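You operate a simulated robot arm through the tools that you are given. There is no shell and no other tool. Be economical: measure what you need, move in short steps, check, and stop when the job is done.

You are at the controls of a simulated robot arm. One attempt, no reset.

TASK
Fit the beige cover in the rail bay and latch it.
Fine: draw the top catch back first; catch and both latches end shut; nothing dropped. Where these are worked on the way, their far stop is far enough and under half their travel is too little: top catch.

The check looks at the end state, three seconds after you hand in, the way a careful person would. Anything else that was tipped, shoved, dropped, spilled or broken makes it a failure. Lids that push on must go on centred and level and be pressed home; caps that screw on are set level and turned clockwise until they are tight.

THE ROBOT
A 7-joint arm with a two-finger gripper on a trunk, on a base that drives. Base frame: it is fixed to the floor where the robot stands at the start and does not move with it; the origin is under the middle of the robot, x ahead of it, y to its left, z up; the surface under the hand at the start is at about z = 0.8. Lengths are in m, angles in degrees, forces in N, time in s.
With the tool pointing down near the work surface it reaches from about 0.38 to 0.78 m from the robot's upright axis, wherever it stands. Its first joint turns from -143.0 to 143.0 degrees. Places, roughly: beige cover, grey cover, white cover [1.25, -1.25, 0.75]; black latch of the carriage bay [1, 0.1, 1]; black latch of the rail bay [0.5, 0.1, 1]; rail bay of the frame [0.6, 0.1, 0.8]; top catch [0.5, 0.1, 1]; white latch of the carriage bay [1.3, 0.1, 0.9]; white latch of the rail bay [0.8, 0.1, 0.9]. Payload 2.45 kg.
Tool frame: the origin (TCP) lies between the finger pads and is the grasp point; the fingertips stand 0.026 m ahead of it; z points along the fingers, y is the line along which they close. The gripper opens to 0.096 m. The gripper's body begins 0.069 m behind the TCP.
Orientation is that of the tool frame in the base frame, as a unit quaternion [w, x, y, z]. With the fingers straight down and closing along the base's y, the tool's x points along the base's -x, its y along +y and its z along -z.

THE INTERFACE
- The arm moves only by the tool play_rows. Its argument "increments" is a list of rows, each a list of 2 entries, a list of its own where there are three numbers: the shift along the tool's x, y, z in units of 40 mm (1.0 is 40 mm), then the turn, a rotation vector about the tool's x, y, z in units of 6 degrees (1.0 is 6 degrees). In form: [[[dx, dy, dz], [wx, wy, wz]], ...]. A call has 1 to 8 rows; each row shifts and turns the commanded pose from where the row before left it, along the tool's axes as they then stand. "grip" is the opening in per cent of the stroke, from 0 (shut) to 100 (fully open), set as the call begins (left out, the last holds). A call with a number of a shift or a turn outside -1 to 1 is refused whole. A row lasts 0.2 s, in which the tool goes at most 0.05 m and 8.6 degrees; a call with a longer step from one row to the next is refused whole, and so is a gripper value outside its range. A pose out of reach is approached as far as the arm can. The call stops where the force on the tool passes 50 N (or 10 N more than at its start, if that is more) or the arm is blocked; 0.2 s more then pass. Each finger halts on what it meets, pressing with about 35 N; the grip force reading is that of the motor and also rises with nothing between the fingers. The clock runs only during rows and for 0.2 s after the last one: add rows that do not move to give the fingers time. It gives the time, the measured TCP pose, the force on the tool (base axes), the opening and the grip force at its end, in the units of the frame above (readings bear some noise), with the torque about the TCP (base axes, N m) and any sound that the robot's microphone picked up.
- Cameras (640 x 400 px; columns grow to the right, rows downward): "scene" is now at [0.0452, 0.1814, 1.5393]; the picture's right is [-0.07, -1.00, 0.00], its down [-0.61, 0.04, -0.79] and it looks along [0.79, -0.05, -0.61] (base axes); focal length 273 px, centre (320, 200). "wrist" rides on the gripper at [0.082, 0.003, -0.098] in the tool frame; the picture's right is [-0.04, 1.00, 0.00], its down [-0.73, -0.03, -0.68] and it looks along [-0.68, -0.03, 0.73] (tool axes); focal length 256 px, centre (320, 200).
- get_image(camera): a new picture of that camera. The clock stands still meanwhile.
- move_column(by): slides the trunk up (or, below 0, down) by that many m; the arm and the scene camera ride with it, the base frame stays. It gives what a move gives, with no picture.
- roll_base(legs): drives the robot by 1 to 6 legs, each [ahead, turn to the left] in m and degrees, along the robot's own axes; the way and the turn of a leg run together, so that a leg with both is an arc; at most 1.5 m and 180 degrees a leg. The arm and the cameras ride along, it lands a little off, and it stops where it bumps. It gives what a move gives.
- pan_tilt(pan, tilt): turns the head with the scene camera to pan (to the left, within 155 degrees either way) and tilt (down, from -29 to 69), counted from straight ahead of the robot. It gives what a move gives.
- pixel_to_xyz(camera, pixels): for up to 12 pixels [column, row] of the newest picture of that camera ("zoom" is the newest enlarged one), the place [x, y, z] in the base frame of the surface seen there, good to about 0.002 m, but the place of the scene camera against the robot may be out by one fixed shift of up to 0.018 m in any direction. The clock stands still meanwhile.
- inspect(camera, box): a new picture of the part [left, top, right, bottom] of that camera's present view, enlarged. The clock stands still meanwhile.
- sign_off(): hands the job in; it is judged then, once.

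Go step by step. Measure first, check grasps and placings, and put right what went wrong. The budget is 80 turns and 52 pictures, counting those below and the enlarged ones. Unless the task says otherwise, let go and move clear before handing in, and close with one line.

The tools are called after "Request:" by a JSON object that holds its "name" and its "arguments". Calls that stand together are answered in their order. play_rows: Moves the arm, as the interface text tells. Its arguments: {"type":"object","properties":{"increments":{"type":"array","items":{"type":"array"}},"grip":{"type":"number"}},"required":["increments"]} The other tools are called the same way: move_column (by) slides the trunk up or down; roll_base (legs) drives the base; pan_tilt (pan, tilt) turns the head that bears the scene camera; get_image (camera) takes a picture; pixel_to_xyz (camera, pixels) gives the place of the surface under pixels of a picture; inspect (camera, box) takes an enlarged picture of a part of a camera's view; sign_off () hands the job in.

At the start:

```text
t: 0.0
eef_pos: [0.4105, 0.1881, 1.2671]
tcp_rot: [0.0, 0.0, 1.0, 0.0]
contact_force: [0.2, -0.4, 0.3]
torque: [0.02, 0.03, -0.02]
opening: 0.0957
grip_force: 0.1
trunk travel left (down, up): [-0.575, 0.065]
robot x, y, heading: [-0.0042, -0.0001, 0.3]
head pan, tilt: [-3.8, 37.8]
```

scene: 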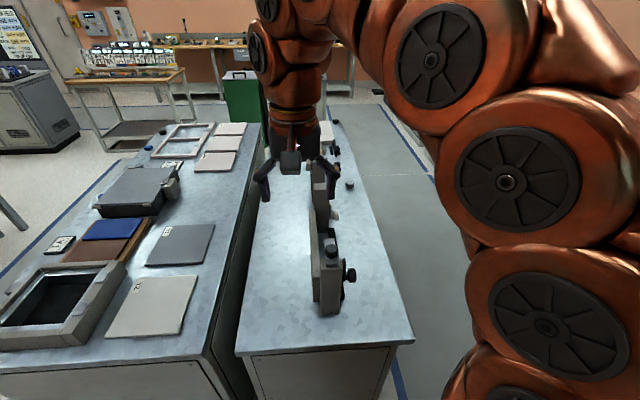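
wrist: 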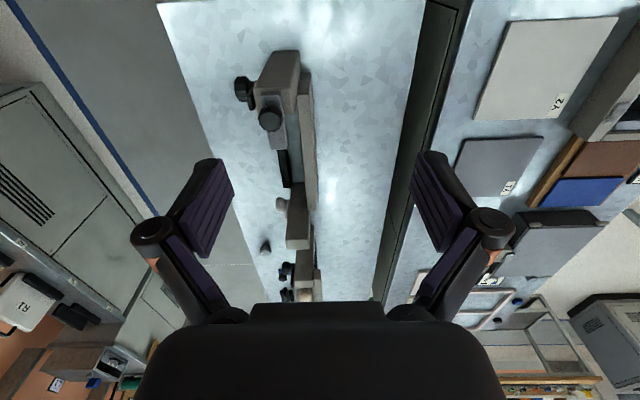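

The pictures show an upright frame on a narrow bench (scene px ~320,240) with knobs on its right side. I will enlarge it and look for the covers to the right.

Request:
{"name": "inspect", "arguments": {"camera": "scene", "box": [260, 110, 420, 330]}}

Request:
{"name": "inspect", "arguments": {"camera": "wrist", "box": [210, 30, 350, 310]}}

Request:
{"name": "pan_tilt", "arguments": {"pan": -50, "tilt": 30}}

Request:
{"name": "get_image", "arguments": {"camera": "scene"}}

```text
1.82 times, centred on (340, 220) of scene
```

zoom: 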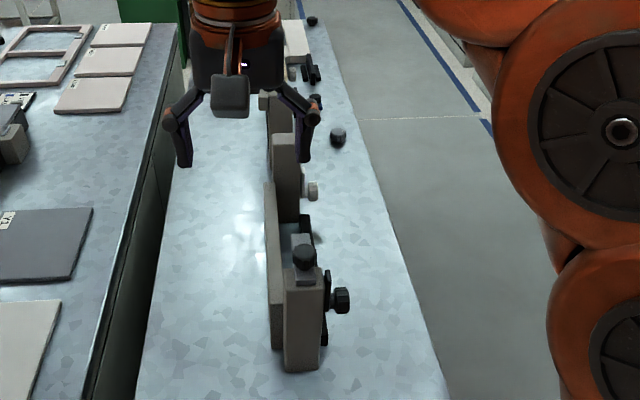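

```text
1.43 times, centred on (280, 170) of wrist
```

zoom: 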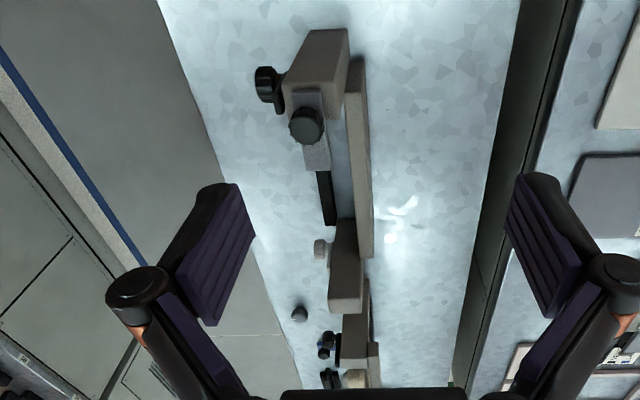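

```text
t: 1.1
eef_pos: [0.4095, 0.1879, 1.2673]
tcp_rot: [0.0, 0.001, 1.0, 0.001]
contact_force: [0.7, 0.2, -0.7]
torque: [0.0, 0.03, 0.0]
opening: 0.096
grip_force: 0.1
trunk travel left (down, up): [-0.575, 0.065]
robot x, y, heading: [-0.0022, -0.0008, 0.1]
head pan, tilt: [-50.0, 30.0]
```

```text
47 pictures are left
```

scene: 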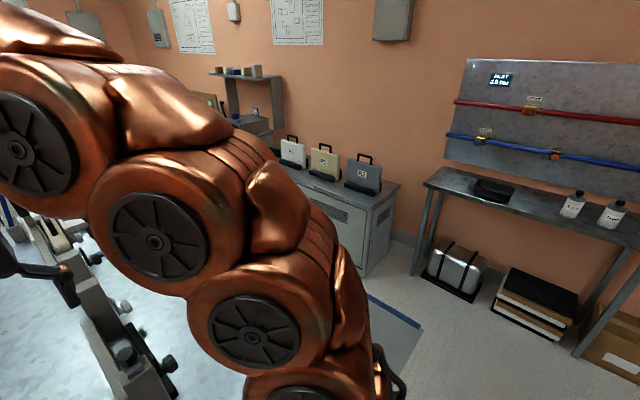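

Three covers with handles stand in stands on a cabinet (px 293,150; 325,160; 363,170). The middle one is beige. I will zoom in and measure.

Request:
{"name": "inspect", "arguments": {"camera": "scene", "box": [260, 120, 420, 220]}}

Request:
{"name": "pixel_to_xyz", "arguments": {"camera": "scene", "pixels": [[293, 155], [325, 150], [313, 152], [338, 156], [312, 172], [335, 178], [327, 145], [366, 156], [365, 175], [390, 190], [292, 137], [395, 184]]}}

```text
4.00 times, centred on (340, 170) of scene
```

zoom: 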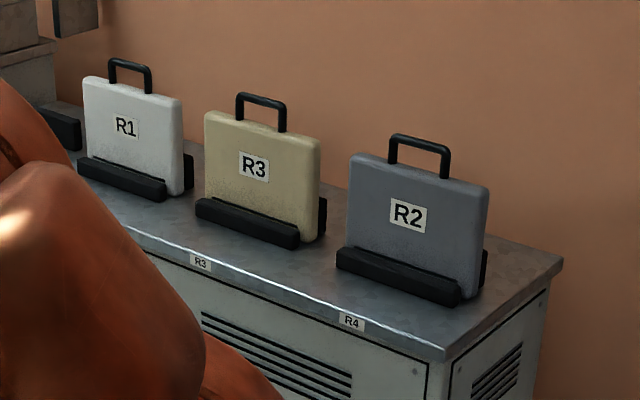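

```text
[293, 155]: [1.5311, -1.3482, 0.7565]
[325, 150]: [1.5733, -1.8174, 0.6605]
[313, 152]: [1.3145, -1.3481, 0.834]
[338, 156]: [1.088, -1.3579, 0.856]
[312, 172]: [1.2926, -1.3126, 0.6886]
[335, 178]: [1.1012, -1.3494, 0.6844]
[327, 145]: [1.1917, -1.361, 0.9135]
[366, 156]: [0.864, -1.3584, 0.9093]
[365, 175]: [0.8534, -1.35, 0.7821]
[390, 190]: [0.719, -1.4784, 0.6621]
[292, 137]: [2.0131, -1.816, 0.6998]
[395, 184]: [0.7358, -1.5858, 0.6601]
```

The beige cover (R3) stands at x≈1.09–1.32, y≈-1.35, with its handle top at z≈0.91. I will drive into the aisle between the bench and the cabinet, first turning right and moving ahead.

Request:
{"name": "roll_base", "arguments": {"legs": [[0, -90], [0.62, 0], [0, 90]]}}

Request:
{"name": "pan_tilt", "arguments": {"pan": 35, "tilt": 35}}

Request:
{"name": "get_image", "arguments": {"camera": "scene"}}

```text
t: 12.2
eef_pos: [0.4133, -0.4259, 1.2677]
tcp_rot: [0.0, -0.007, 1.0, -0.001]
contact_force: [0.1, 0.4, 1.0]
torque: [-0.03, -0.01, 0.02]
opening: 0.096
grip_force: 0.2
trunk travel left (down, up): [-0.575, 0.065]
robot x, y, heading: [0.0036, -0.6178, 1.0]
head pan, tilt: [-50.0, 30.0]
```

```text
t: 13.8
eef_pos: [0.4125, -0.4265, 1.2662]
tcp_rot: [0.001, -0.008, 1.0, 0.0]
contact_force: [-0.3, 0.6, -0.4]
torque: [-0.02, -0.01, 0.01]
opening: 0.0962
grip_force: 0.0
trunk travel left (down, up): [-0.575, 0.065]
robot x, y, heading: [0.0036, -0.6227, 0.7]
head pan, tilt: [35.0, 35.0]
```

```text
45 pictures are left
```

scene: 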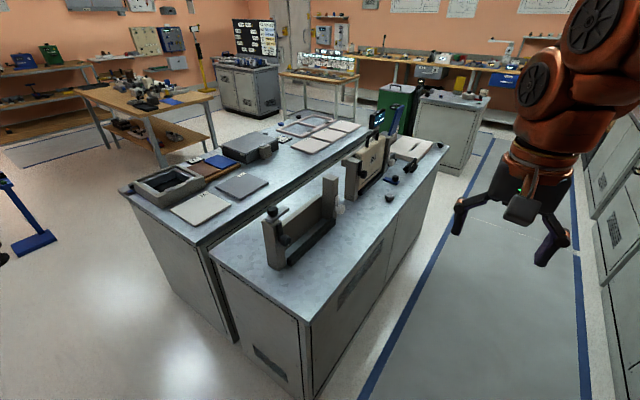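

The frame is now seen from the front side at px 265–345, 180–270, with the carriage bay already filled beyond it. I'll drive on to face the rail bay.

Request:
{"name": "roll_base", "arguments": {"legs": [[0.62, 0], [0, 89]]}}

Request:
{"name": "pan_tilt", "arguments": {"pan": 0, "tilt": 40}}

Request:
{"name": "get_image", "arguments": {"camera": "scene"}}

Request:
{"name": "get_image", "arguments": {"camera": "wrist"}}

```text
t: 21.0
eef_pos: [0.4452, -0.2012, 1.2664]
tcp_rot: [0.0, -0.696, 0.718, 0.0]
contact_force: [-0.1, 0.5, -0.6]
torque: [0.01, -0.01, 0.01]
opening: 0.0962
grip_force: 0.0
trunk travel left (down, up): [-0.575, 0.065]
robot x, y, heading: [0.6141, -0.6159, 88.3]
head pan, tilt: [35.0, 35.0]
```

```text
t: 22.1
eef_pos: [0.4439, -0.2015, 1.2671]
tcp_rot: [0.0, -0.696, 0.718, 0.0]
contact_force: [-1.4, 0.4, 0.0]
torque: [0.0, 0.01, 0.0]
opening: 0.0961
grip_force: 0.0
trunk travel left (down, up): [-0.575, 0.065]
robot x, y, heading: [0.6188, -0.6109, 87.9]
head pan, tilt: [0.0, 40.0]
```

```text
44 pictures are left
```

scene: 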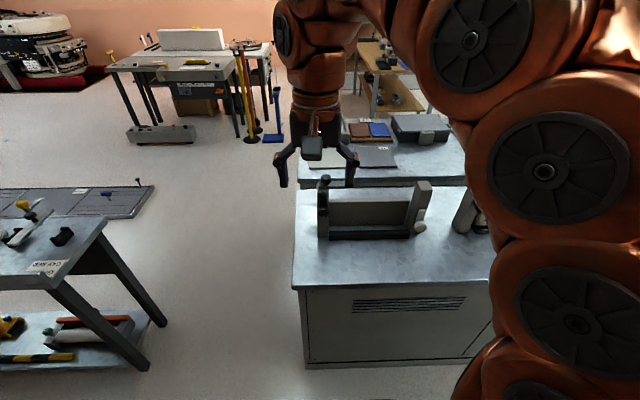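

```text
43 pictures are left
```

wrist: 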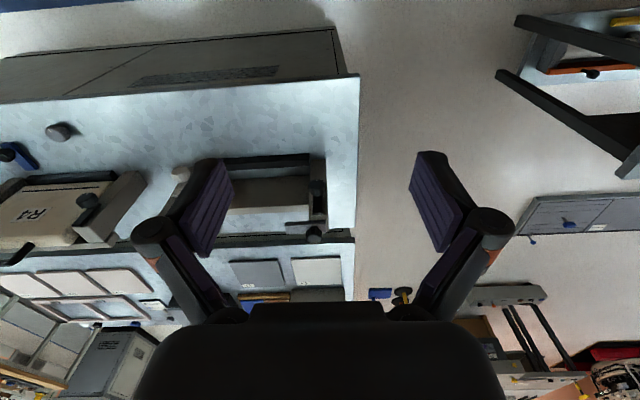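

The rail bay is at px 315–430, 175–240. I'll enlarge it and measure.

Request:
{"name": "inspect", "arguments": {"camera": "scene", "box": [304, 164, 448, 254]}}

Request:
{"name": "pixel_to_xyz", "arguments": {"camera": "zoom", "pixels": [[95, 70], [80, 110], [65, 250], [115, 170], [240, 170], [240, 205], [300, 310], [500, 260], [550, 85], [520, 275], [450, 170], [95, 130]]}}

```text
4.44 times, centred on (376, 209) of scene
```

zoom: 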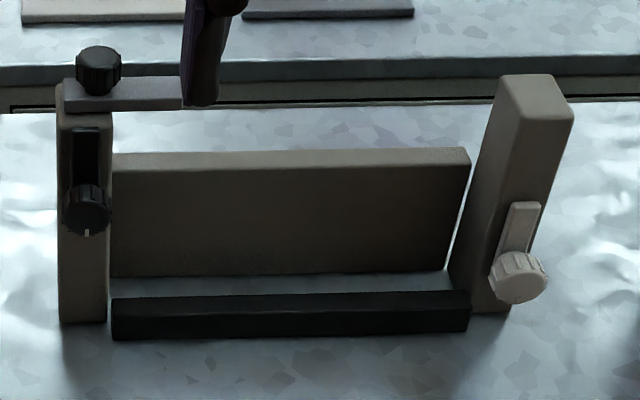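

```text
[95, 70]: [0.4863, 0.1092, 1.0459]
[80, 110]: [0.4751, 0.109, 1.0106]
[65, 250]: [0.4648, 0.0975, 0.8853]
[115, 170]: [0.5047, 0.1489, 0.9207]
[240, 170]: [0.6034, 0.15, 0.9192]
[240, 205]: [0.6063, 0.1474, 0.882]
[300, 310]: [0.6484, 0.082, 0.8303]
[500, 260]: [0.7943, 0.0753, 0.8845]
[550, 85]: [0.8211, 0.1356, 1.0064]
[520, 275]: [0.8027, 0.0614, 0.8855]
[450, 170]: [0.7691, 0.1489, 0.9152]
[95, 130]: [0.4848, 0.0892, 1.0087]
```

I'll look at the carriage bay, where a cover is already latched, to see how shut latches look.

Request:
{"name": "inspect", "arguments": {"camera": "wrist", "box": [0, 100, 340, 312]}}

Request:
{"name": "pan_tilt", "arguments": {"pan": -42, "tilt": 30}}

Request:
{"name": "get_image", "arguments": {"camera": "scene"}}

```text
1.88 times, centred on (170, 206) of wrist
```

zoom: 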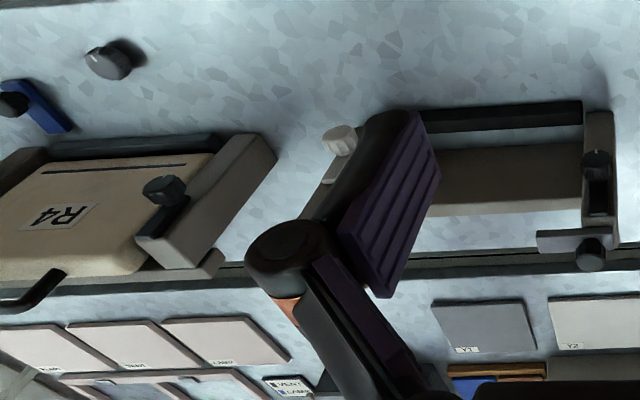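

```text
t: 23.1
eef_pos: [0.444, -0.2004, 1.2671]
tcp_rot: [0.0, -0.695, 0.719, 0.0]
contact_force: [0.7, -0.5, -0.9]
torque: [0.04, 0.01, 0.01]
opening: 0.096
grip_force: 0.2
trunk travel left (down, up): [-0.575, 0.065]
robot x, y, heading: [0.6181, -0.6186, 88.4]
head pan, tilt: [-42.0, 30.0]
```

```text
40 pictures are left
```

scene: 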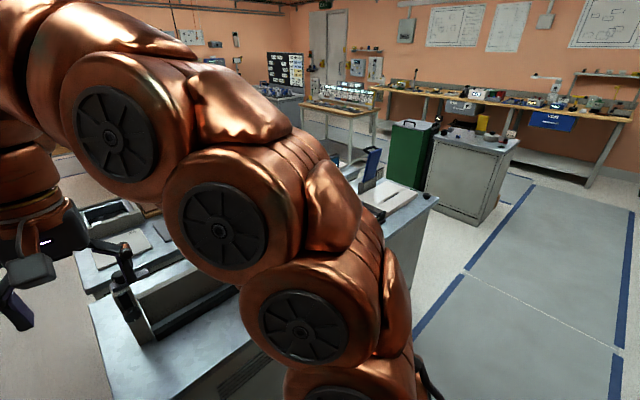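

The arm hides that bay from here; I'll look later. I'll measure the catch and latches with the wrist zoom, which has no camera shift.

Request:
{"name": "pixel_to_xyz", "arguments": {"camera": "zoom", "pixels": [[590, 262], [590, 250], [545, 242], [597, 158], [600, 195], [340, 135], [165, 185], [200, 250], [330, 175], [480, 190], [515, 110], [600, 230]]}}

```text
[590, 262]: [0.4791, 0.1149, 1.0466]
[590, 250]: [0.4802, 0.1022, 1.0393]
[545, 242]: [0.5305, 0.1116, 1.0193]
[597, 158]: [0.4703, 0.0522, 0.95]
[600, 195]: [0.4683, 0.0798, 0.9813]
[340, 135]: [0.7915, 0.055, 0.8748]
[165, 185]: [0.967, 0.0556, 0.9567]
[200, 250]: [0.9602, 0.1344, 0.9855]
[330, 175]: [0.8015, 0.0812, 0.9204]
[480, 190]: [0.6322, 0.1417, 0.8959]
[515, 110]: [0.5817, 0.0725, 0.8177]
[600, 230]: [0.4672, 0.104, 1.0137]
```

The catch knob is at about (0.479, 0.112, 1.045). I'll bring the hand nearer for a close wrist look.

Request:
{"name": "play_rows", "arguments": {"increments": [[[-0.9, -0.15, 0.58], [0, 0, -0.06]], [[-0.9, -0.15, 0.58], [0, 0, -0.06]], [[-0.9, -0.15, 0.58], [0, 0, -0.06]], [[-0.9, -0.15, 0.58], [0, 0, -0.06]], [[-0.9, -0.15, 0.58], [0, 0, -0.06]], [[0, 0, 0], [0, 0, 0]]], "grip": 70}}

Request:
{"name": "get_image", "arguments": {"camera": "wrist"}}

```text
t: 24.5
eef_pos: [0.4782, -0.0191, 1.1528]
tcp_rot: [0.0, -0.707, 0.707, -0.001]
contact_force: [0.2, 0.3, 0.8]
torque: [0.02, 0.01, 0.02]
opening: 0.0674
grip_force: 0.1
trunk travel left (down, up): [-0.575, 0.065]
robot x, y, heading: [0.6235, -0.6157, 88.3]
head pan, tilt: [-42.0, 30.0]
```

```text
39 pictures are left
```

wrist: 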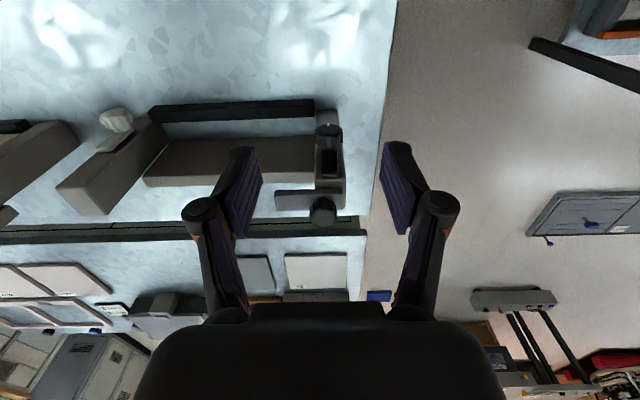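

Request:
{"name": "inspect", "arguments": {"camera": "wrist", "box": [260, 90, 380, 240]}}

Request:
{"name": "pixel_to_xyz", "arguments": {"camera": "wrist", "pixels": [[321, 204], [322, 220], [311, 212], [334, 212], [278, 200], [340, 188], [328, 132], [329, 165], [116, 118], [318, 200], [300, 150], [300, 105]]}}

```text
2.67 times, centred on (320, 165) of wrist
```

zoom: 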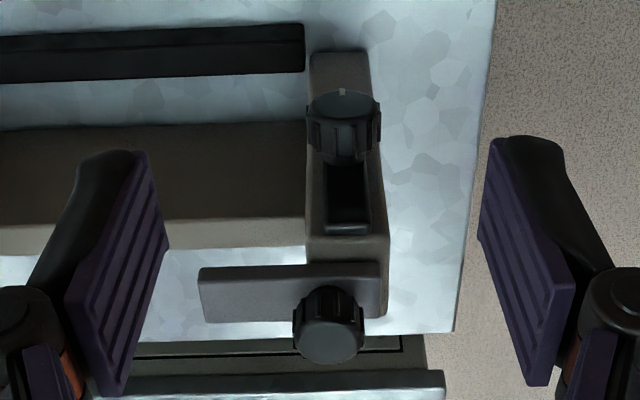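

```text
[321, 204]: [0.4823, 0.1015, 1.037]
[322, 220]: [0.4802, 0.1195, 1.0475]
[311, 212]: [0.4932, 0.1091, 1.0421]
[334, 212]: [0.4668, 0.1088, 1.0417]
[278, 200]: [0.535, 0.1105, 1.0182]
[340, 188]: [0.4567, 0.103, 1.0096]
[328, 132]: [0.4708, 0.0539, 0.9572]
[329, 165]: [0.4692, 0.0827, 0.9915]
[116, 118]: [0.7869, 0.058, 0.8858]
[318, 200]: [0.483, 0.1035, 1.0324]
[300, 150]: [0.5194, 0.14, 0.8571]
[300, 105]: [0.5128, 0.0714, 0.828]
```

The catch knob is centred at about (0.480, 0.113), its top at z≈1.048, and the bolt's top is at 1.02. I'll move over it and down, fingers straddling it along x.

Request:
{"name": "play_rows", "arguments": {"increments": [[[-0.83, -0.01, 0], [0, 0, 0]], [[-0.83, -0.01, 0], [0, 0, 0]], [[-0.83, -0.01, 0], [0, 0, 0]], [[-0.83, -0.01, 0], [0, 0, 0]], [[0, 0, 0.83], [0, 0, 0]], [[0, 0, 0.83], [0, 0, 0]], [[0, 0, 0.83], [0, 0, 0]], [[0, 0, 0], [0, 0, 0]]], "grip": 55}}

Request:
{"name": "get_image", "arguments": {"camera": "wrist"}}

```text
t: 26.3
eef_pos: [0.4818, 0.0441, 1.051]
tcp_rot: [0.001, 0.707, -0.707, -0.001]
contact_force: [-0.1, 0.5, 0.1]
torque: [0.02, -0.01, -0.02]
opening: 0.0528
grip_force: 0.0
out of reach, approached as far as the arm can: row 3, 4
trunk travel left (down, up): [-0.575, 0.065]
robot x, y, heading: [0.6183, -0.6158, 88.1]
head pan, tilt: [-42.0, 30.0]
```

```text
37 pictures are left
```

wrist: 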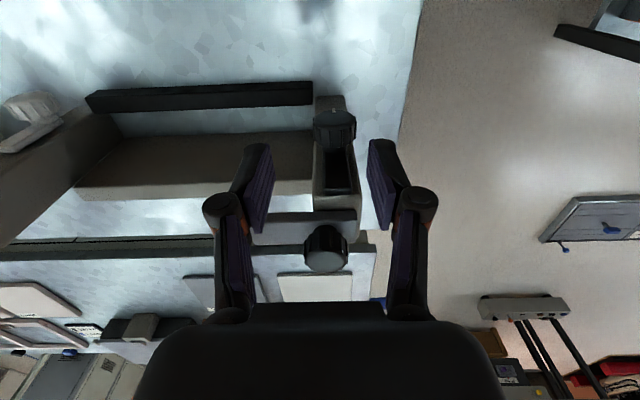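

The arm ran out of reach in y (0.044 instead of 0.114). I'll raise the hand and drive 0.1 m closer.

Request:
{"name": "play_rows", "arguments": {"increments": [[[0, 0, -0.8], [0, 0, 0]], [[0, 0, -0.8], [0, 0, 0]], [[0, 0, 0], [0, 0, 0]]]}}

Request:
{"name": "roll_base", "arguments": {"legs": [[0.1, 0]]}}

```text
t: 27.1
eef_pos: [0.4792, 0.0447, 1.1166]
tcp_rot: [0.0, -0.707, 0.708, 0.001]
contact_force: [0.6, -0.1, 0.1]
torque: [0.05, 0.0, -0.02]
opening: 0.0529
grip_force: 0.0
trunk travel left (down, up): [-0.575, 0.065]
robot x, y, heading: [0.6201, -0.6147, 87.9]
head pan, tilt: [-42.0, 30.0]
```

```text
t: 28.3
eef_pos: [0.4823, 0.1453, 1.117]
tcp_rot: [0.001, 0.707, -0.707, 0.0]
contact_force: [0.2, -0.2, 0.4]
torque: [0.02, 0.02, 0.02]
opening: 0.0528
grip_force: 0.0
trunk travel left (down, up): [-0.575, 0.065]
robot x, y, heading: [0.6211, -0.5127, 88.5]
head pan, tilt: [-42.0, 30.0]
```

No bump, and the hand is at (0.482, 0.145, 1.117). I'll centre over the knob, descend and close.

Request:
{"name": "play_rows", "arguments": {"increments": [[[0.78, 0.04, 0], [0, 0, 0]], [[0, 0, 0.8], [0, 0, 0]], [[0, 0, 0.8], [0, 0, 0]], [[0, 0, 0], [0, 0, 0]]]}}

Request:
{"name": "get_image", "arguments": {"camera": "wrist"}}

```text
t: 29.3
eef_pos: [0.4787, 0.114, 1.0534]
tcp_rot: [0.001, -0.707, 0.708, 0.0]
contact_force: [0.0, 0.4, -0.1]
torque: [0.01, -0.02, 0.02]
opening: 0.0526
grip_force: 0.1
trunk travel left (down, up): [-0.575, 0.065]
robot x, y, heading: [0.6207, -0.5162, 88.4]
head pan, tilt: [-42.0, 30.0]
```

```text
36 pictures are left
```

wrist: 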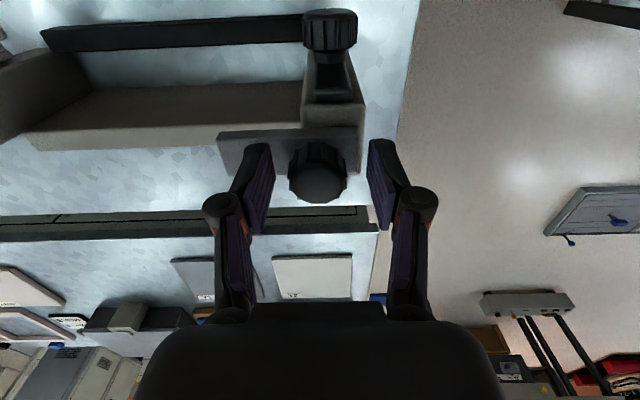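

The knob sits between the fingers (px 317,170). I'll close on it and draw it toward -x.

Request:
{"name": "play_rows", "arguments": {"increments": [[[0, 0, 0], [0, 0, 0]], [[0, 0, 0], [0, 0, 0]], [[0, 0, 0], [0, 0, 0]], [[0, 0.2, 0], [0, 0, 0]], [[0, 0.2, 0], [0, 0, 0]], [[0, 0.2, 0], [0, 0, 0]], [[0, 0.2, 0], [0, 0, 0]], [[0, 0.2, 0], [0, 0, 0]]], "grip": 0}}

```text
t: 31.1
eef_pos: [0.4385, 0.1149, 1.0526]
tcp_rot: [0.001, 0.707, -0.707, 0.001]
contact_force: [0.0, -5.2, 1.4]
torque: [0.09, -0.01, -0.13]
opening: 0.0309
grip_force: 45.2
trunk travel left (down, up): [-0.575, 0.065]
robot x, y, heading: [0.6258, -0.5148, 88.1]
head pan, tilt: [-42.0, 30.0]
```

The catch moved 40 mm with almost no resistance. I'll continue until the stop.

Request:
{"name": "play_rows", "arguments": {"increments": [[[0, 0.2, 0], [0, 0, 0]], [[0, 0.2, 0], [0, 0, 0]], [[0, 0.2, 0], [0, 0, 0]], [[0, 0.2, 0], [0, 0, 0]]]}}

Request:
{"name": "get_image", "arguments": {"camera": "wrist"}}

```text
t: 31.8
eef_pos: [0.4345, 0.1144, 1.0529]
tcp_rot: [0.002, -0.703, 0.711, -0.006]
contact_force: [17.6, -11.8, 6.7]
torque: [-0.05, -0.84, -0.19]
opening: 0.0311
grip_force: 45.3
trunk travel left (down, up): [-0.575, 0.065]
robot x, y, heading: [0.6205, -0.52, 87.9]
head pan, tilt: [-42.0, 30.0]
stopped in row 3: the force on the tool passed its limit at 56 N (the readings are from after the stop); the commanded pose is now the measured one
```

```text
35 pictures are left
```

wrist: 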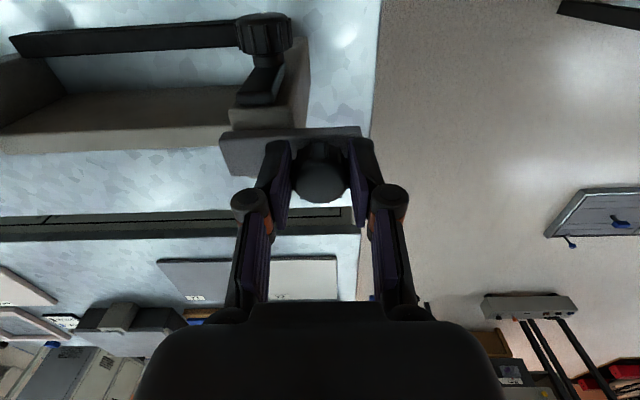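

The catch hit its far stop after about 44 mm. I'll release, lift and check that it stays.

Request:
{"name": "play_rows", "arguments": {"increments": [[[0, 0, 0], [0, 0, 0]], [[0, 0, 0], [0, 0, 0]], [[0, 0, -0.8], [0, 0, 0]], [[0, 0, -0.9], [0, 0, 0]], [[0, 0, -0.9], [0, 0, 0]], [[0, 0, -0.9], [0, 0, 0]], [[0, 0, 0], [0, 0, 0]]], "grip": 60}}

Request:
{"name": "roll_base", "arguments": {"legs": [[-0.13, 0]]}}

Request:
{"name": "get_image", "arguments": {"camera": "wrist"}}

```text
t: 33.4
eef_pos: [0.4286, 0.0988, 1.1688]
tcp_rot: [0.002, -0.704, 0.71, -0.005]
contact_force: [0.2, -0.2, 1.0]
torque: [0.0, -0.01, 0.0]
opening: 0.0577
grip_force: 0.1
out of reach, approached as far as the arm can: row 6
trunk travel left (down, up): [-0.575, 0.065]
robot x, y, heading: [0.6224, -0.5167, 88.3]
head pan, tilt: [-42.0, 30.0]
```

```text
t: 34.6
eef_pos: [0.4244, -0.0321, 1.1682]
tcp_rot: [0.002, -0.704, 0.71, -0.006]
contact_force: [-0.3, 0.5, 0.0]
torque: [-0.01, -0.01, 0.01]
opening: 0.0579
grip_force: 0.0
trunk travel left (down, up): [-0.575, 0.065]
robot x, y, heading: [0.6201, -0.6483, 87.9]
head pan, tilt: [-42.0, 30.0]
```

```text
34 pictures are left
```

wrist: 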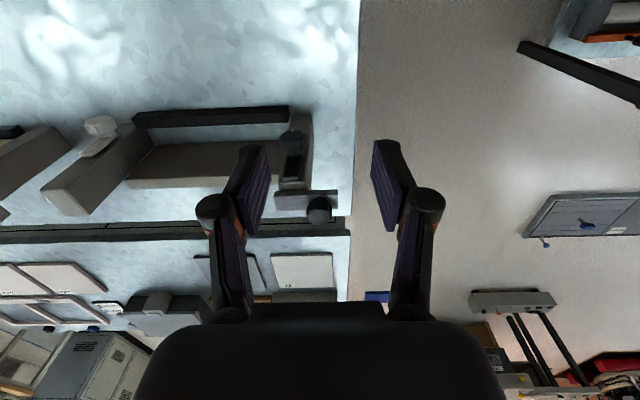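

The catch stays back (bolt end at px 277,200). I'll measure the bay accurately now with a wrist zoom.

Request:
{"name": "inspect", "arguments": {"camera": "wrist", "box": [30, 90, 350, 240]}}

Request:
{"name": "pixel_to_xyz", "arguments": {"camera": "wrist", "pixels": [[215, 110], [215, 123], [200, 150], [200, 180], [200, 130], [215, 135], [276, 200], [100, 185], [130, 145], [60, 165], [145, 150], [85, 200]]}}

```text
2.00 times, centred on (190, 165) of wrist
```

zoom: 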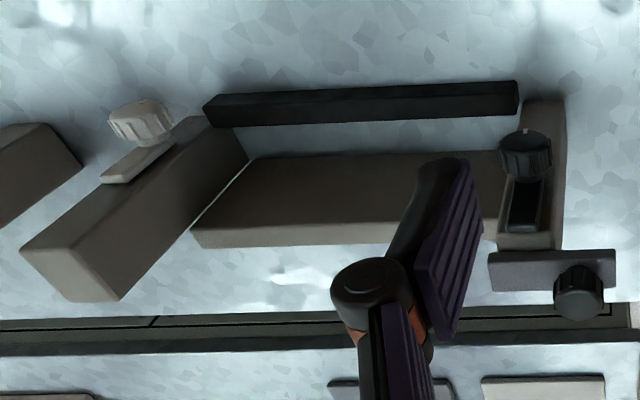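

```text
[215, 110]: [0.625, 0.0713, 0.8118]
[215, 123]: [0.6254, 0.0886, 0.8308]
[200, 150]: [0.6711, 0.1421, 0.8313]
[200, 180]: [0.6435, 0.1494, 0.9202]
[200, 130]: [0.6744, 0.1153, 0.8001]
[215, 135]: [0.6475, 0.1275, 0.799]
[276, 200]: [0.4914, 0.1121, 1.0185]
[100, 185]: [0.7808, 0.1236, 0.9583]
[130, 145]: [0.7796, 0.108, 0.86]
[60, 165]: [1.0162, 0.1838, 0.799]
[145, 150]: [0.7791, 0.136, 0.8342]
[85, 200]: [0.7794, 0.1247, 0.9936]
```

Request:
{"name": "pixel_to_xyz", "arguments": {"camera": "zoom", "pixels": [[360, 92], [360, 118], [360, 125], [515, 240], [498, 243], [508, 105], [545, 240], [215, 120], [130, 175], [140, 115], [300, 240], [300, 218]]}}

Request:
{"name": "roll_base", "arguments": {"legs": [[0, -178]]}}

```text
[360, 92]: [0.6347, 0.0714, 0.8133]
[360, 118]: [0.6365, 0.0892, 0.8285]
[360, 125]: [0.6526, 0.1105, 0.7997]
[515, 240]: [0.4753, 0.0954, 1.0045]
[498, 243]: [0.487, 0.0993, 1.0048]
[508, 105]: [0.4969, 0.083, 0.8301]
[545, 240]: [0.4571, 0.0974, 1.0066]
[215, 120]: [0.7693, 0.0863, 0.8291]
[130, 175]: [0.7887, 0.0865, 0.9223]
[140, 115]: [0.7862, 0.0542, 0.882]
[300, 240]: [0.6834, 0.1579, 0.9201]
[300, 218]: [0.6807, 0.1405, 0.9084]
```

```text
t: 42.2
eef_pos: [0.8569, -1.2474, 1.1688]
tcp_rot: [-0.006, 0.684, 0.73, -0.003]
contact_force: [-0.2, 0.5, 0.4]
torque: [0.01, 0.02, 0.0]
opening: 0.0574
grip_force: 0.1
trunk travel left (down, up): [-0.575, 0.065]
robot x, y, heading: [0.6207, -0.6466, -87.8]
head pan, tilt: [-42.0, 30.0]
```

Bay slot: x 0.497–0.779, y 0.09–0.141, floor z 0.80, lip top 0.83. Now I'll drive to face the covers.

Request:
{"name": "roll_base", "arguments": {"legs": [[0, 88], [0.5, 0], [0, -90]]}}

Request:
{"name": "get_image", "arguments": {"camera": "wrist"}}

Request:
{"name": "pan_tilt", "arguments": {"pan": -10, "tilt": 40}}

Request:
{"name": "get_image", "arguments": {"camera": "scene"}}

```text
t: 52.9
eef_pos: [1.3363, -1.2274, 1.1678]
tcp_rot: [-0.005, 0.693, 0.721, -0.002]
contact_force: [0.4, -0.2, -0.8]
torque: [-0.01, -0.01, -0.02]
opening: 0.0576
grip_force: 0.1
trunk travel left (down, up): [-0.575, 0.065]
robot x, y, heading: [1.1163, -0.6217, -89.3]
head pan, tilt: [-42.0, 30.0]
```

```text
32 pictures are left
```

wrist: 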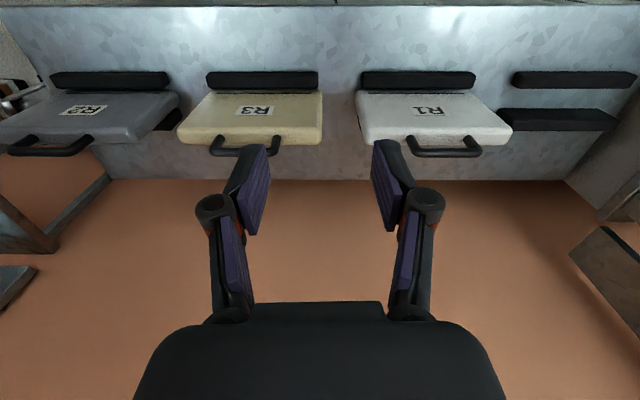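

```text
t: 53.9
eef_pos: [1.337, -1.2273, 1.1682]
tcp_rot: [-0.005, 0.693, 0.721, -0.003]
contact_force: [-0.1, 0.6, -0.7]
torque: [-0.02, 0.03, 0.02]
opening: 0.0578
grip_force: 0.0
trunk travel left (down, up): [-0.575, 0.065]
robot x, y, heading: [1.117, -0.624, -89.4]
head pan, tilt: [-10.0, 40.0]
```

```text
31 pictures are left
```

scene: 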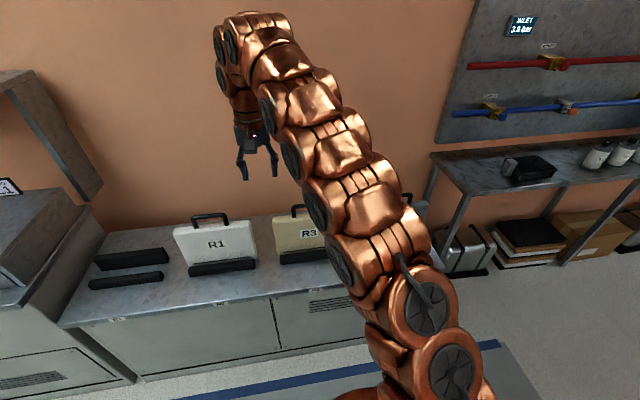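

R3 is at wrist px 180–322, 90–157. I'll measure its handle and edges.

Request:
{"name": "inspect", "arguments": {"camera": "wrist", "box": [160, 60, 340, 172]}}

Request:
{"name": "pixel_to_xyz", "arguments": {"camera": "zoom", "pixels": [[560, 200], [80, 260], [560, 280], [300, 200], [300, 100], [300, 55], [190, 320], [200, 285], [400, 280], [300, 280], [330, 262], [220, 330]]}}

```text
3.56 times, centred on (250, 116) of wrist
```

zoom: 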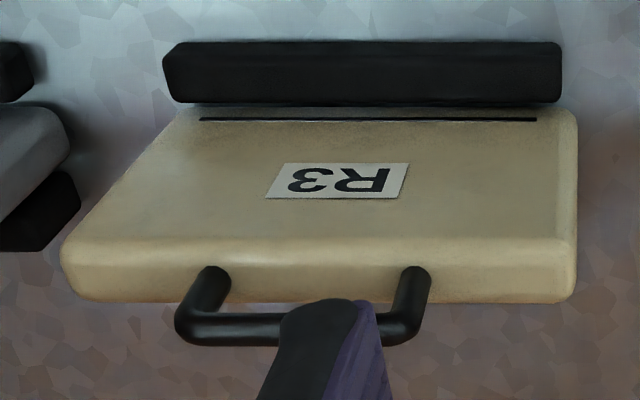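

```text
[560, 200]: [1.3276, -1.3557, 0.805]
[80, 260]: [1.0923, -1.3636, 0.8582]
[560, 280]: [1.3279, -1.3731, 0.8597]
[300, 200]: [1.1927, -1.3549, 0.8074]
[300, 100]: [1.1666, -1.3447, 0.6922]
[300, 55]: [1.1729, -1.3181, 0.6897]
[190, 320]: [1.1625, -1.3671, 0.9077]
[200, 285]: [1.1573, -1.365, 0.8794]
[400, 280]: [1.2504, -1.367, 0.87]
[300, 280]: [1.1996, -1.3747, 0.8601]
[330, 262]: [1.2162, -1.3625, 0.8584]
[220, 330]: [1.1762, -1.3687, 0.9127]
```

The cover spans x≈1.085–1.335, is about 30 mm thick, its top is at z≈0.86, and its handle bar is at y≈-1.369, z≈0.91. I'll drive closer and turn the hand 90° so the fingers close along y.

Request:
{"name": "roll_base", "arguments": {"legs": [[0.15, 0]]}}

Request:
{"name": "play_rows", "arguments": {"increments": [[[0, 0, 0], [0, 0, 1]], [[0, 0, 0], [0, 0, 1]], [[0, 0, 0], [0, 0, 1]], [[0, 0, 0], [0, 0, 1]], [[0, 0, 0], [0, 0, 1]], [[0, 0, 0], [0, 0, 1]], [[0, 0, 0], [0, 0, 1]], [[0, 0, 0], [0, 0, 1]]]}}

Request:
{"name": "play_rows", "arguments": {"increments": [[[0, 0, 0], [0, 0, 1]], [[0, 0, 0], [0, 0, 1]], [[0, 0, 0], [0, 0, 1]], [[0, 0, 0], [0, 0, 1]], [[0, 0, 0], [0, 0, 1]], [[0, 0, 0], [0, 0, 1]], [[0, 0, 0], [0, 0, 1]], [[0, 0, 0], [-0.025, 0.11, 0.38]]]}}

Request:
{"name": "get_image", "arguments": {"camera": "wrist"}}

```text
t: 55.2
eef_pos: [1.3433, -1.3753, 1.1684]
tcp_rot: [-0.006, 0.691, 0.723, -0.002]
contact_force: [0.5, 0.0, -1.0]
torque: [-0.05, 0.04, -0.03]
opening: 0.0572
grip_force: 0.1
trunk travel left (down, up): [-0.575, 0.065]
robot x, y, heading: [1.1138, -0.7707, -88.9]
head pan, tilt: [-10.0, 40.0]
```

```text
t: 57.0
eef_pos: [1.3423, -1.3756, 1.1682]
tcp_rot: [-0.004, 0.925, 0.379, -0.003]
contact_force: [-0.5, 0.7, -0.5]
torque: [0.0, 0.01, 0.0]
opening: 0.0577
grip_force: 0.1
trunk travel left (down, up): [-0.575, 0.065]
robot x, y, heading: [1.1145, -0.773, -89.0]
head pan, tilt: [-10.0, 40.0]
```

```text
t: 58.9
eef_pos: [1.3423, -1.3763, 1.1668]
tcp_rot: [-0.002, 1.0, 0.002, 0.0]
contact_force: [-0.1, -0.8, 0.1]
torque: [0.01, 0.0, 0.01]
opening: 0.0576
grip_force: 0.0
trunk travel left (down, up): [-0.575, 0.065]
robot x, y, heading: [1.1153, -0.7682, -88.9]
head pan, tilt: [-10.0, 40.0]
```

```text
29 pictures are left
```

wrist: 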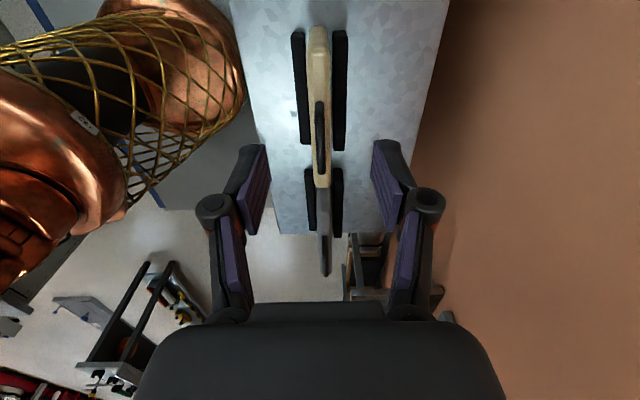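

The hand is square now and R3 appears edge-on at px 310–330, 27–187. I'll measure its ends and thickness.

Request:
{"name": "inspect", "arguments": {"camera": "wrist", "box": [240, 10, 400, 210]}}

Request:
{"name": "pixel_to_xyz", "arguments": {"camera": "wrist", "pixels": [[310, 80], [329, 80], [318, 34], [322, 180], [320, 104], [320, 168], [320, 140], [311, 150], [331, 150], [319, 80], [300, 60], [340, 60]]}}

```text
2.00 times, centred on (320, 110) of wrist
```

zoom: 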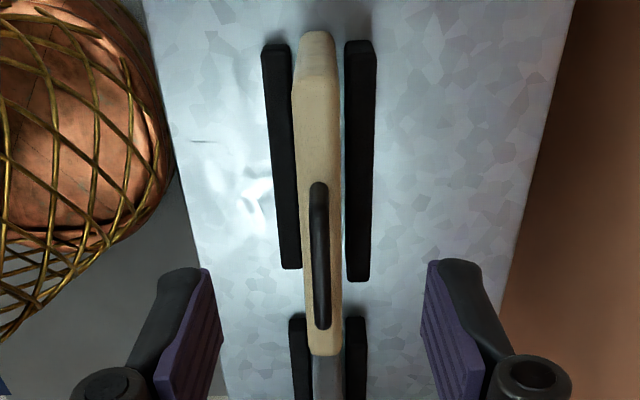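

```text
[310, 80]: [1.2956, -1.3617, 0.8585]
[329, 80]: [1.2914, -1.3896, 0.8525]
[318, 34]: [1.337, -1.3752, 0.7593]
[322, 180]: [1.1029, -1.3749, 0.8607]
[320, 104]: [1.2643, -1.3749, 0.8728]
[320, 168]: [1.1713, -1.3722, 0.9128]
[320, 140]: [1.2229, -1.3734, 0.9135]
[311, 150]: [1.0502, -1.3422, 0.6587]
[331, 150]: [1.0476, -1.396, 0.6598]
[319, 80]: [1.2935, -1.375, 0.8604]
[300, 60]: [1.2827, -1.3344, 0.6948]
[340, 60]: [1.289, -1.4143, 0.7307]
```

Cover centre is x≈1.212, y≈-1.375, thickness ≈30 mm, top z 0.8605. I'll move above it and go halfway down.

Request:
{"name": "play_rows", "arguments": {"increments": [[[-0.815, -0.006, 0], [0, 0, 0]], [[-0.815, -0.006, 0], [0, 0, 0]], [[-0.815, -0.006, 0], [0, 0, 0]], [[-0.815, -0.006, 0], [0, 0, 0]], [[0, 0, 1], [0, 0, 0]], [[0, 0, 1], [0, 0, 0]], [[0, 0, 1], [0, 0, 0]], [[0, 0, 1], [0, 0, 0]]], "grip": 75}}

Request:
{"name": "get_image", "arguments": {"camera": "wrist"}}

```text
t: 60.6
eef_pos: [1.2115, -1.3768, 1.0089]
tcp_rot: [-0.001, 1.0, 0.002, 0.0]
contact_force: [-0.9, 0.1, 0.9]
torque: [-0.02, 0.02, 0.0]
opening: 0.0719
grip_force: 0.1
trunk travel left (down, up): [-0.575, 0.065]
robot x, y, heading: [1.1163, -0.7721, -89.0]
head pan, tilt: [-10.0, 40.0]
```

```text
27 pictures are left
```

wrist: 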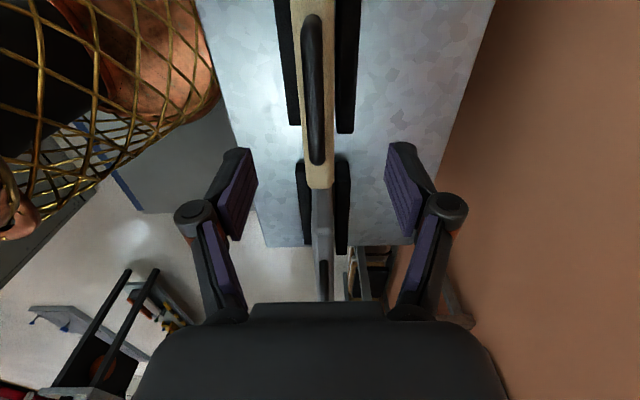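

The hand is over it; I'll verify the handle ends and plate end for centring.

Request:
{"name": "pixel_to_xyz", "arguments": {"camera": "wrist", "pixels": [[313, 18], [317, 160], [320, 184], [312, 60], [305, 60], [330, 100], [317, 163], [313, 90]]}}

```text
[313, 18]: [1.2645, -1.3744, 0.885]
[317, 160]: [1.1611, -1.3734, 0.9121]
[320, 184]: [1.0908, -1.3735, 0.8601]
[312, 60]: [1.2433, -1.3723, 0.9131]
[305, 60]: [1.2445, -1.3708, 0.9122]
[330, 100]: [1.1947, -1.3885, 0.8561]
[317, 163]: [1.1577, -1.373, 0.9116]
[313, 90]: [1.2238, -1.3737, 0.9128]
```

Centring holds (handle 1.156–1.266, TCP x 1.2115). I'll descend to straddle the plate and close.

Request:
{"name": "play_rows", "arguments": {"increments": [[[0, -0.07, 0.9], [0, 0, 0]], [[0, 0, 0.9], [0, 0, 0]], [[0, 0, 0.9], [0, 0, 0]], [[0, 0, 0.92], [0, 0, 0]], [[0, 0, 0], [0, 0, 0]]]}}

Request:
{"name": "play_rows", "arguments": {"increments": [[[0, 0, 0], [0, 0, 0]], [[0, 0, 0], [0, 0, 0]], [[0, 0, 0], [0, 0, 0]], [[0, 0, 0], [0, 0, 0]], [[0, 0, 0], [0, 0, 0]]], "grip": 0}}

Request:
{"name": "get_image", "arguments": {"camera": "wrist"}}

```text
t: 61.9
eef_pos: [1.2144, -1.3764, 0.86]
tcp_rot: [-0.001, 1.0, 0.003, 0.001]
contact_force: [0.3, -0.3, -0.2]
torque: [0.05, 0.01, -0.02]
opening: 0.0721
grip_force: 0.1
trunk travel left (down, up): [-0.575, 0.065]
robot x, y, heading: [1.1181, -0.7714, -88.9]
head pan, tilt: [-10.0, 40.0]
```

```text
t: 63.0
eef_pos: [1.2143, -1.3763, 0.8617]
tcp_rot: [-0.002, 1.0, 0.003, 0.001]
contact_force: [-0.4, 0.3, 2.1]
torque: [0.01, -0.01, -0.26]
opening: 0.0357
grip_force: 35.1
trunk travel left (down, up): [-0.575, 0.065]
robot x, y, heading: [1.1135, -0.7721, -88.8]
head pan, tilt: [-10.0, 40.0]
```

```text
26 pictures are left
```

wrist: 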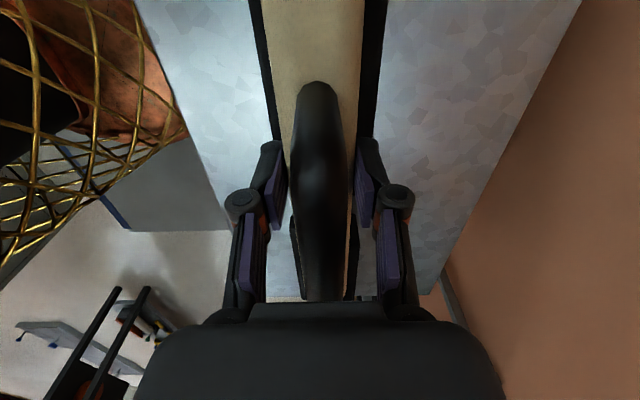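

The plate is gripped (opening 0.0357, force 35). I'll lift straight up in stages and check that it holds.

Request:
{"name": "play_rows", "arguments": {"increments": [[[0, 0, -0.3], [0, 0, 0]], [[0, 0, -0.5], [0, 0, 0]], [[0, 0, -0.8], [0, 0, 0]], [[0, 0, -0.8], [0, 0, 0]], [[0, 0, -0.8], [0, 0, 0]], [[0, 0, -0.8], [0, 0, 0]], [[0, 0, -0.8], [0, 0, 0]], [[0, 0, 0], [0, 0, 0]]]}}

Request:
{"name": "play_rows", "arguments": {"increments": [[[0, 0, -0.8], [0, 0, 0]], [[0, 0, -0.8], [0, 0, 0]], [[0, 0, -0.8], [0, 0, 0]], [[0, 0, 0], [0, 0, 0]]]}}

Request:
{"name": "get_image", "arguments": {"camera": "scene"}}

```text
t: 64.8
eef_pos: [1.2101, -1.3708, 1.0531]
tcp_rot: [-0.002, 1.0, 0.003, 0.001]
contact_force: [0.9, -0.6, -7.5]
torque: [-0.01, -0.06, 0.04]
opening: 0.0357
grip_force: 35.1
trunk travel left (down, up): [-0.575, 0.065]
robot x, y, heading: [1.1145, -0.7694, -88.9]
head pan, tilt: [-10.0, 40.0]
```

```text
t: 65.8
eef_pos: [1.2098, -1.3731, 1.152]
tcp_rot: [-0.001, 1.0, 0.003, 0.002]
contact_force: [-0.3, 0.0, -6.8]
torque: [0.02, -0.05, -0.03]
opening: 0.0356
grip_force: 34.6
trunk travel left (down, up): [-0.575, 0.065]
robot x, y, heading: [1.1158, -0.7702, -88.8]
head pan, tilt: [-10.0, 40.0]
```

```text
25 pictures are left
```

scene: 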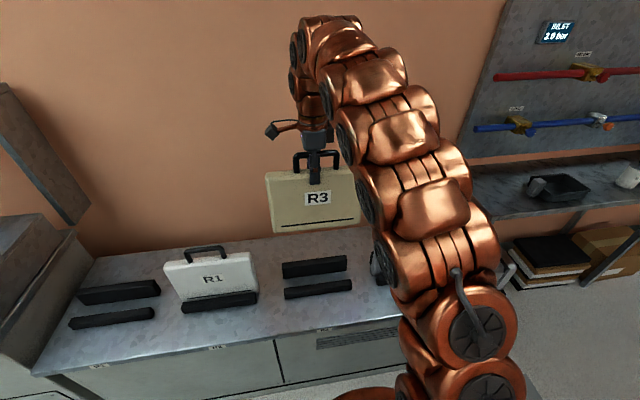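

R3 hangs level at px 315,200, with a load of ~7 N and a steady grip. I'll back away and drive round to the rail bay.

Request:
{"name": "roll_base", "arguments": {"legs": [[-0.12, 0], [0, -91], [0.38, 0], [0, -90]]}}

Request:
{"name": "pan_tilt", "arguments": {"pan": 0, "tilt": 40}}

Request:
{"name": "get_image", "arguments": {"camera": "scene"}}

```text
t: 76.8
eef_pos: [0.6536, -0.0475, 1.1512]
tcp_rot: [0.0, 0.013, 1.0, -0.001]
contact_force: [0.4, 0.2, -7.8]
torque: [-0.02, 0.04, 0.02]
opening: 0.036
grip_force: 34.8
trunk travel left (down, up): [-0.575, 0.065]
robot x, y, heading: [0.7307, -0.6548, 89.3]
head pan, tilt: [-10.0, 40.0]
```

```text
t: 77.6
eef_pos: [0.6537, -0.0475, 1.1513]
tcp_rot: [0.0, 0.013, 1.0, -0.001]
contact_force: [0.3, 0.6, -7.0]
torque: [-0.01, 0.1, 0.01]
opening: 0.0358
grip_force: 35.1
trunk travel left (down, up): [-0.575, 0.065]
robot x, y, heading: [0.7273, -0.6521, 89.3]
head pan, tilt: [0.0, 40.0]
```

```text
24 pictures are left
```

scene: 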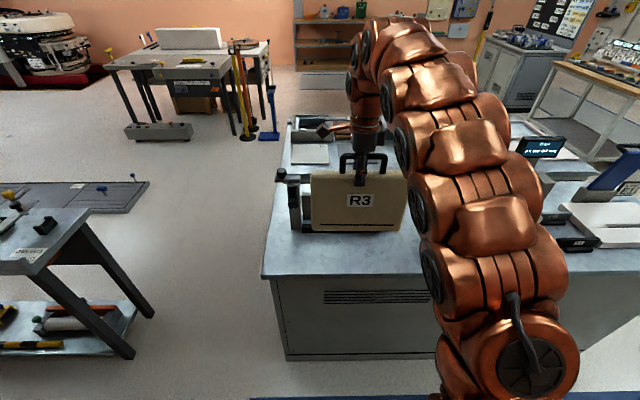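

The cover is in front of the bay, TCP (0.654, -0.047, 1.151), yaw about 1.5° off. I'll align in x and yaw first, then drive ahead 0.13.

Request:
{"name": "play_rows", "arguments": {"increments": [[[0.22, 0, 0], [0, 0, -0.15]], [[0.22, 0, 0], [0, 0, -0.15]], [[0, 0, 0], [0, 0, 0]]]}}

Request:
{"name": "roll_base", "arguments": {"legs": [[0.13, 0]]}}

Request:
{"name": "get_image", "arguments": {"camera": "wrist"}}

Request:
{"name": "inspect", "arguments": {"camera": "scene", "box": [260, 130, 420, 240]}}

```text
t: 78.4
eef_pos: [0.6364, -0.0476, 1.1508]
tcp_rot: [-0.001, -0.003, 1.0, -0.001]
contact_force: [-1.0, 1.2, -6.8]
torque: [0.0, 0.05, -0.03]
opening: 0.0356
grip_force: 34.8
trunk travel left (down, up): [-0.575, 0.065]
robot x, y, heading: [0.7283, -0.6514, 88.9]
head pan, tilt: [0.0, 40.0]
```

```text
t: 79.7
eef_pos: [0.6416, 0.086, 1.1521]
tcp_rot: [-0.002, -0.002, 1.0, -0.001]
contact_force: [-0.3, -0.3, -7.5]
torque: [0.0, 0.03, 0.01]
opening: 0.0358
grip_force: 35.3
trunk travel left (down, up): [-0.575, 0.065]
robot x, y, heading: [0.7328, -0.5176, 88.8]
head pan, tilt: [0.0, 40.0]
```

```text
23 pictures are left
```

wrist: 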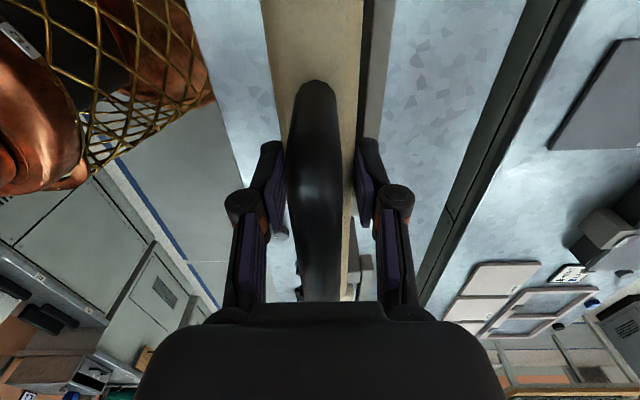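

```text
3.64 times, centred on (340, 185) of scene
```

zoom: 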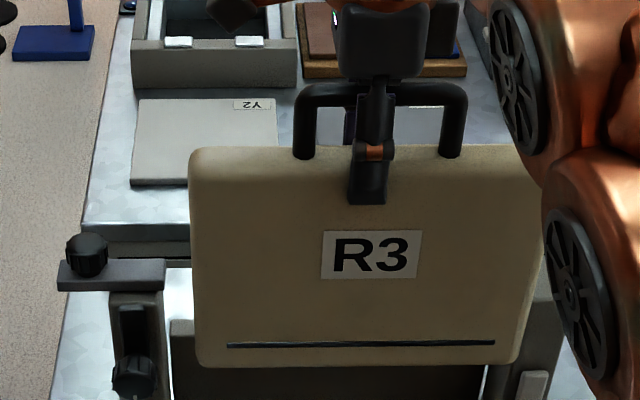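

The cover hangs between the posts, with the bolt clear. I'll measure the cover edges and bottom relative to the bay in this zoom.

Request:
{"name": "pixel_to_xyz", "arguments": {"camera": "zoom", "pixels": [[196, 260], [200, 330], [360, 352], [360, 362], [270, 344], [360, 300], [155, 275], [525, 300], [300, 165], [120, 350], [160, 350], [85, 245]]}}

```text
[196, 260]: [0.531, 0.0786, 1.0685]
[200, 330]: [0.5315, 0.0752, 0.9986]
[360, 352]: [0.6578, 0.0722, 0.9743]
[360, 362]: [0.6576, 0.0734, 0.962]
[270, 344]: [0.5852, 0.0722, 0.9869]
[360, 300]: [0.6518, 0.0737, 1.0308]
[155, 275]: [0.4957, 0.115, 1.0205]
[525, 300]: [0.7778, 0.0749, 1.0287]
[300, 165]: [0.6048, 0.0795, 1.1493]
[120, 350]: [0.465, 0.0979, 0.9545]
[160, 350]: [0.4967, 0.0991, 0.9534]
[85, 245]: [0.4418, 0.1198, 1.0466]
```

Cover bottom is about 0.195 below the TCP and the slot needs TCP near (0.6365, 0.119). I'll shift in, still above the lip.

Request:
{"name": "play_rows", "arguments": {"increments": [[[0.13, 0.4, 0], [0, 0, 0]], [[0, 0.43, 0], [0, 0, 0]], [[0, 0, 0.5], [0, 0, 0]], [[0, 0, 0.5], [0, 0, 0]], [[0, 0, 0.6], [0, 0, 0]], [[0, 0, 0.6], [0, 0, 0]], [[0, 0, 0], [0, 0, 0]]]}}

Request:
{"name": "inspect", "arguments": {"camera": "scene", "box": [260, 130, 420, 240]}}

```text
t: 81.3
eef_pos: [0.6357, 0.1216, 1.0635]
tcp_rot: [-0.001, -0.001, 1.0, -0.001]
contact_force: [0.2, -0.4, -6.8]
torque: [-0.01, 0.04, 0.0]
opening: 0.0355
grip_force: 35.5
trunk travel left (down, up): [-0.575, 0.065]
robot x, y, heading: [0.7309, -0.5207, 89.0]
head pan, tilt: [0.0, 40.0]
```

```text
3.64 times, centred on (340, 185) of scene
```

zoom: 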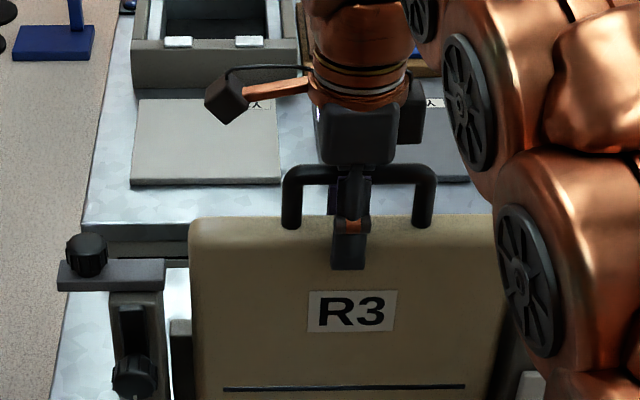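

Free hanging between the posts, y 0.1216. I'll lower it slowly to just above the floor.

Request:
{"name": "play_rows", "arguments": {"increments": [[[0, -0.05, 0.3], [0, 0, 0]], [[0, 0, 0.3], [0, 0, 0]], [[0, 0, 0.3], [0, 0, 0]], [[0, 0, 0.3], [0, 0, 0]], [[0, 0, 0.2], [0, 0, 0]], [[0, 0, 0], [0, 0, 0]]]}}

```text
t: 82.7
eef_pos: [0.6343, 0.1163, 1.006]
tcp_rot: [-0.001, -0.001, 1.0, -0.002]
contact_force: [0.1, 0.7, -7.4]
torque: [-0.02, 0.07, 0.01]
opening: 0.0359
grip_force: 34.9
trunk travel left (down, up): [-0.575, 0.065]
robot x, y, heading: [0.7318, -0.5154, 89.0]
head pan, tilt: [0.0, 40.0]
```

No contact yet. I'll continue down in small steps until it touches.

Request:
{"name": "play_rows", "arguments": {"increments": [[[-0.05, 0.06, 0.05], [0, 0, 0]], [[0, 0, 0.1], [0, 0, 0]], [[0, 0, 0.1], [0, 0, 0]], [[0, 0, 0.1], [0, 0, 0]], [[0, 0, 0], [0, 0, 0]]]}}

```text
t: 83.9
eef_pos: [0.6369, 0.1194, 0.9949]
tcp_rot: [-0.001, -0.001, 1.0, 0.0]
contact_force: [-0.5, -1.8, 27.1]
torque: [-0.06, 0.01, -0.03]
opening: 0.036
grip_force: 35.1
trunk travel left (down, up): [-0.575, 0.065]
robot x, y, heading: [0.7345, -0.5158, 88.9]
head pan, tilt: [0.0, 40.0]
```

It is resting on the floor: upward force 27 N at z 0.995. I'll check the picture before releasing.

Request:
{"name": "inspect", "arguments": {"camera": "scene", "box": [260, 140, 420, 250]}}

Request:
{"name": "pixel_to_xyz", "arguments": {"camera": "zoom", "pixels": [[240, 270], [350, 290], [230, 350], [450, 350], [200, 270], [300, 255], [130, 240], [86, 210], [340, 330], [150, 330], [300, 243], [215, 250]]}}

```text
3.64 times, centred on (340, 195) of scene
```

zoom: 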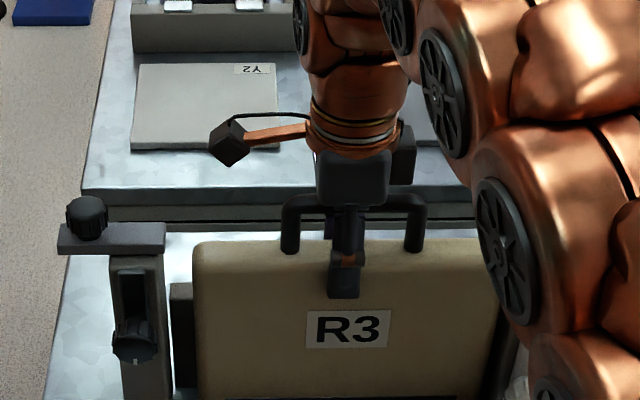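

```text
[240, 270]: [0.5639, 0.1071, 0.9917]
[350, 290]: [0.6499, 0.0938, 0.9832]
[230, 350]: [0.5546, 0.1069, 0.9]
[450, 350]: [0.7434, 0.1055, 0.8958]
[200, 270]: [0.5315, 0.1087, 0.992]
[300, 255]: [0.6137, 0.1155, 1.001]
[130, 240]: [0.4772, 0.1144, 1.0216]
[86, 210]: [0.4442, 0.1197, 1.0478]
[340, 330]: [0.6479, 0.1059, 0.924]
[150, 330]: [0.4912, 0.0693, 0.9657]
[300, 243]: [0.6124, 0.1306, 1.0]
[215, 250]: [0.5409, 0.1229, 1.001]
```

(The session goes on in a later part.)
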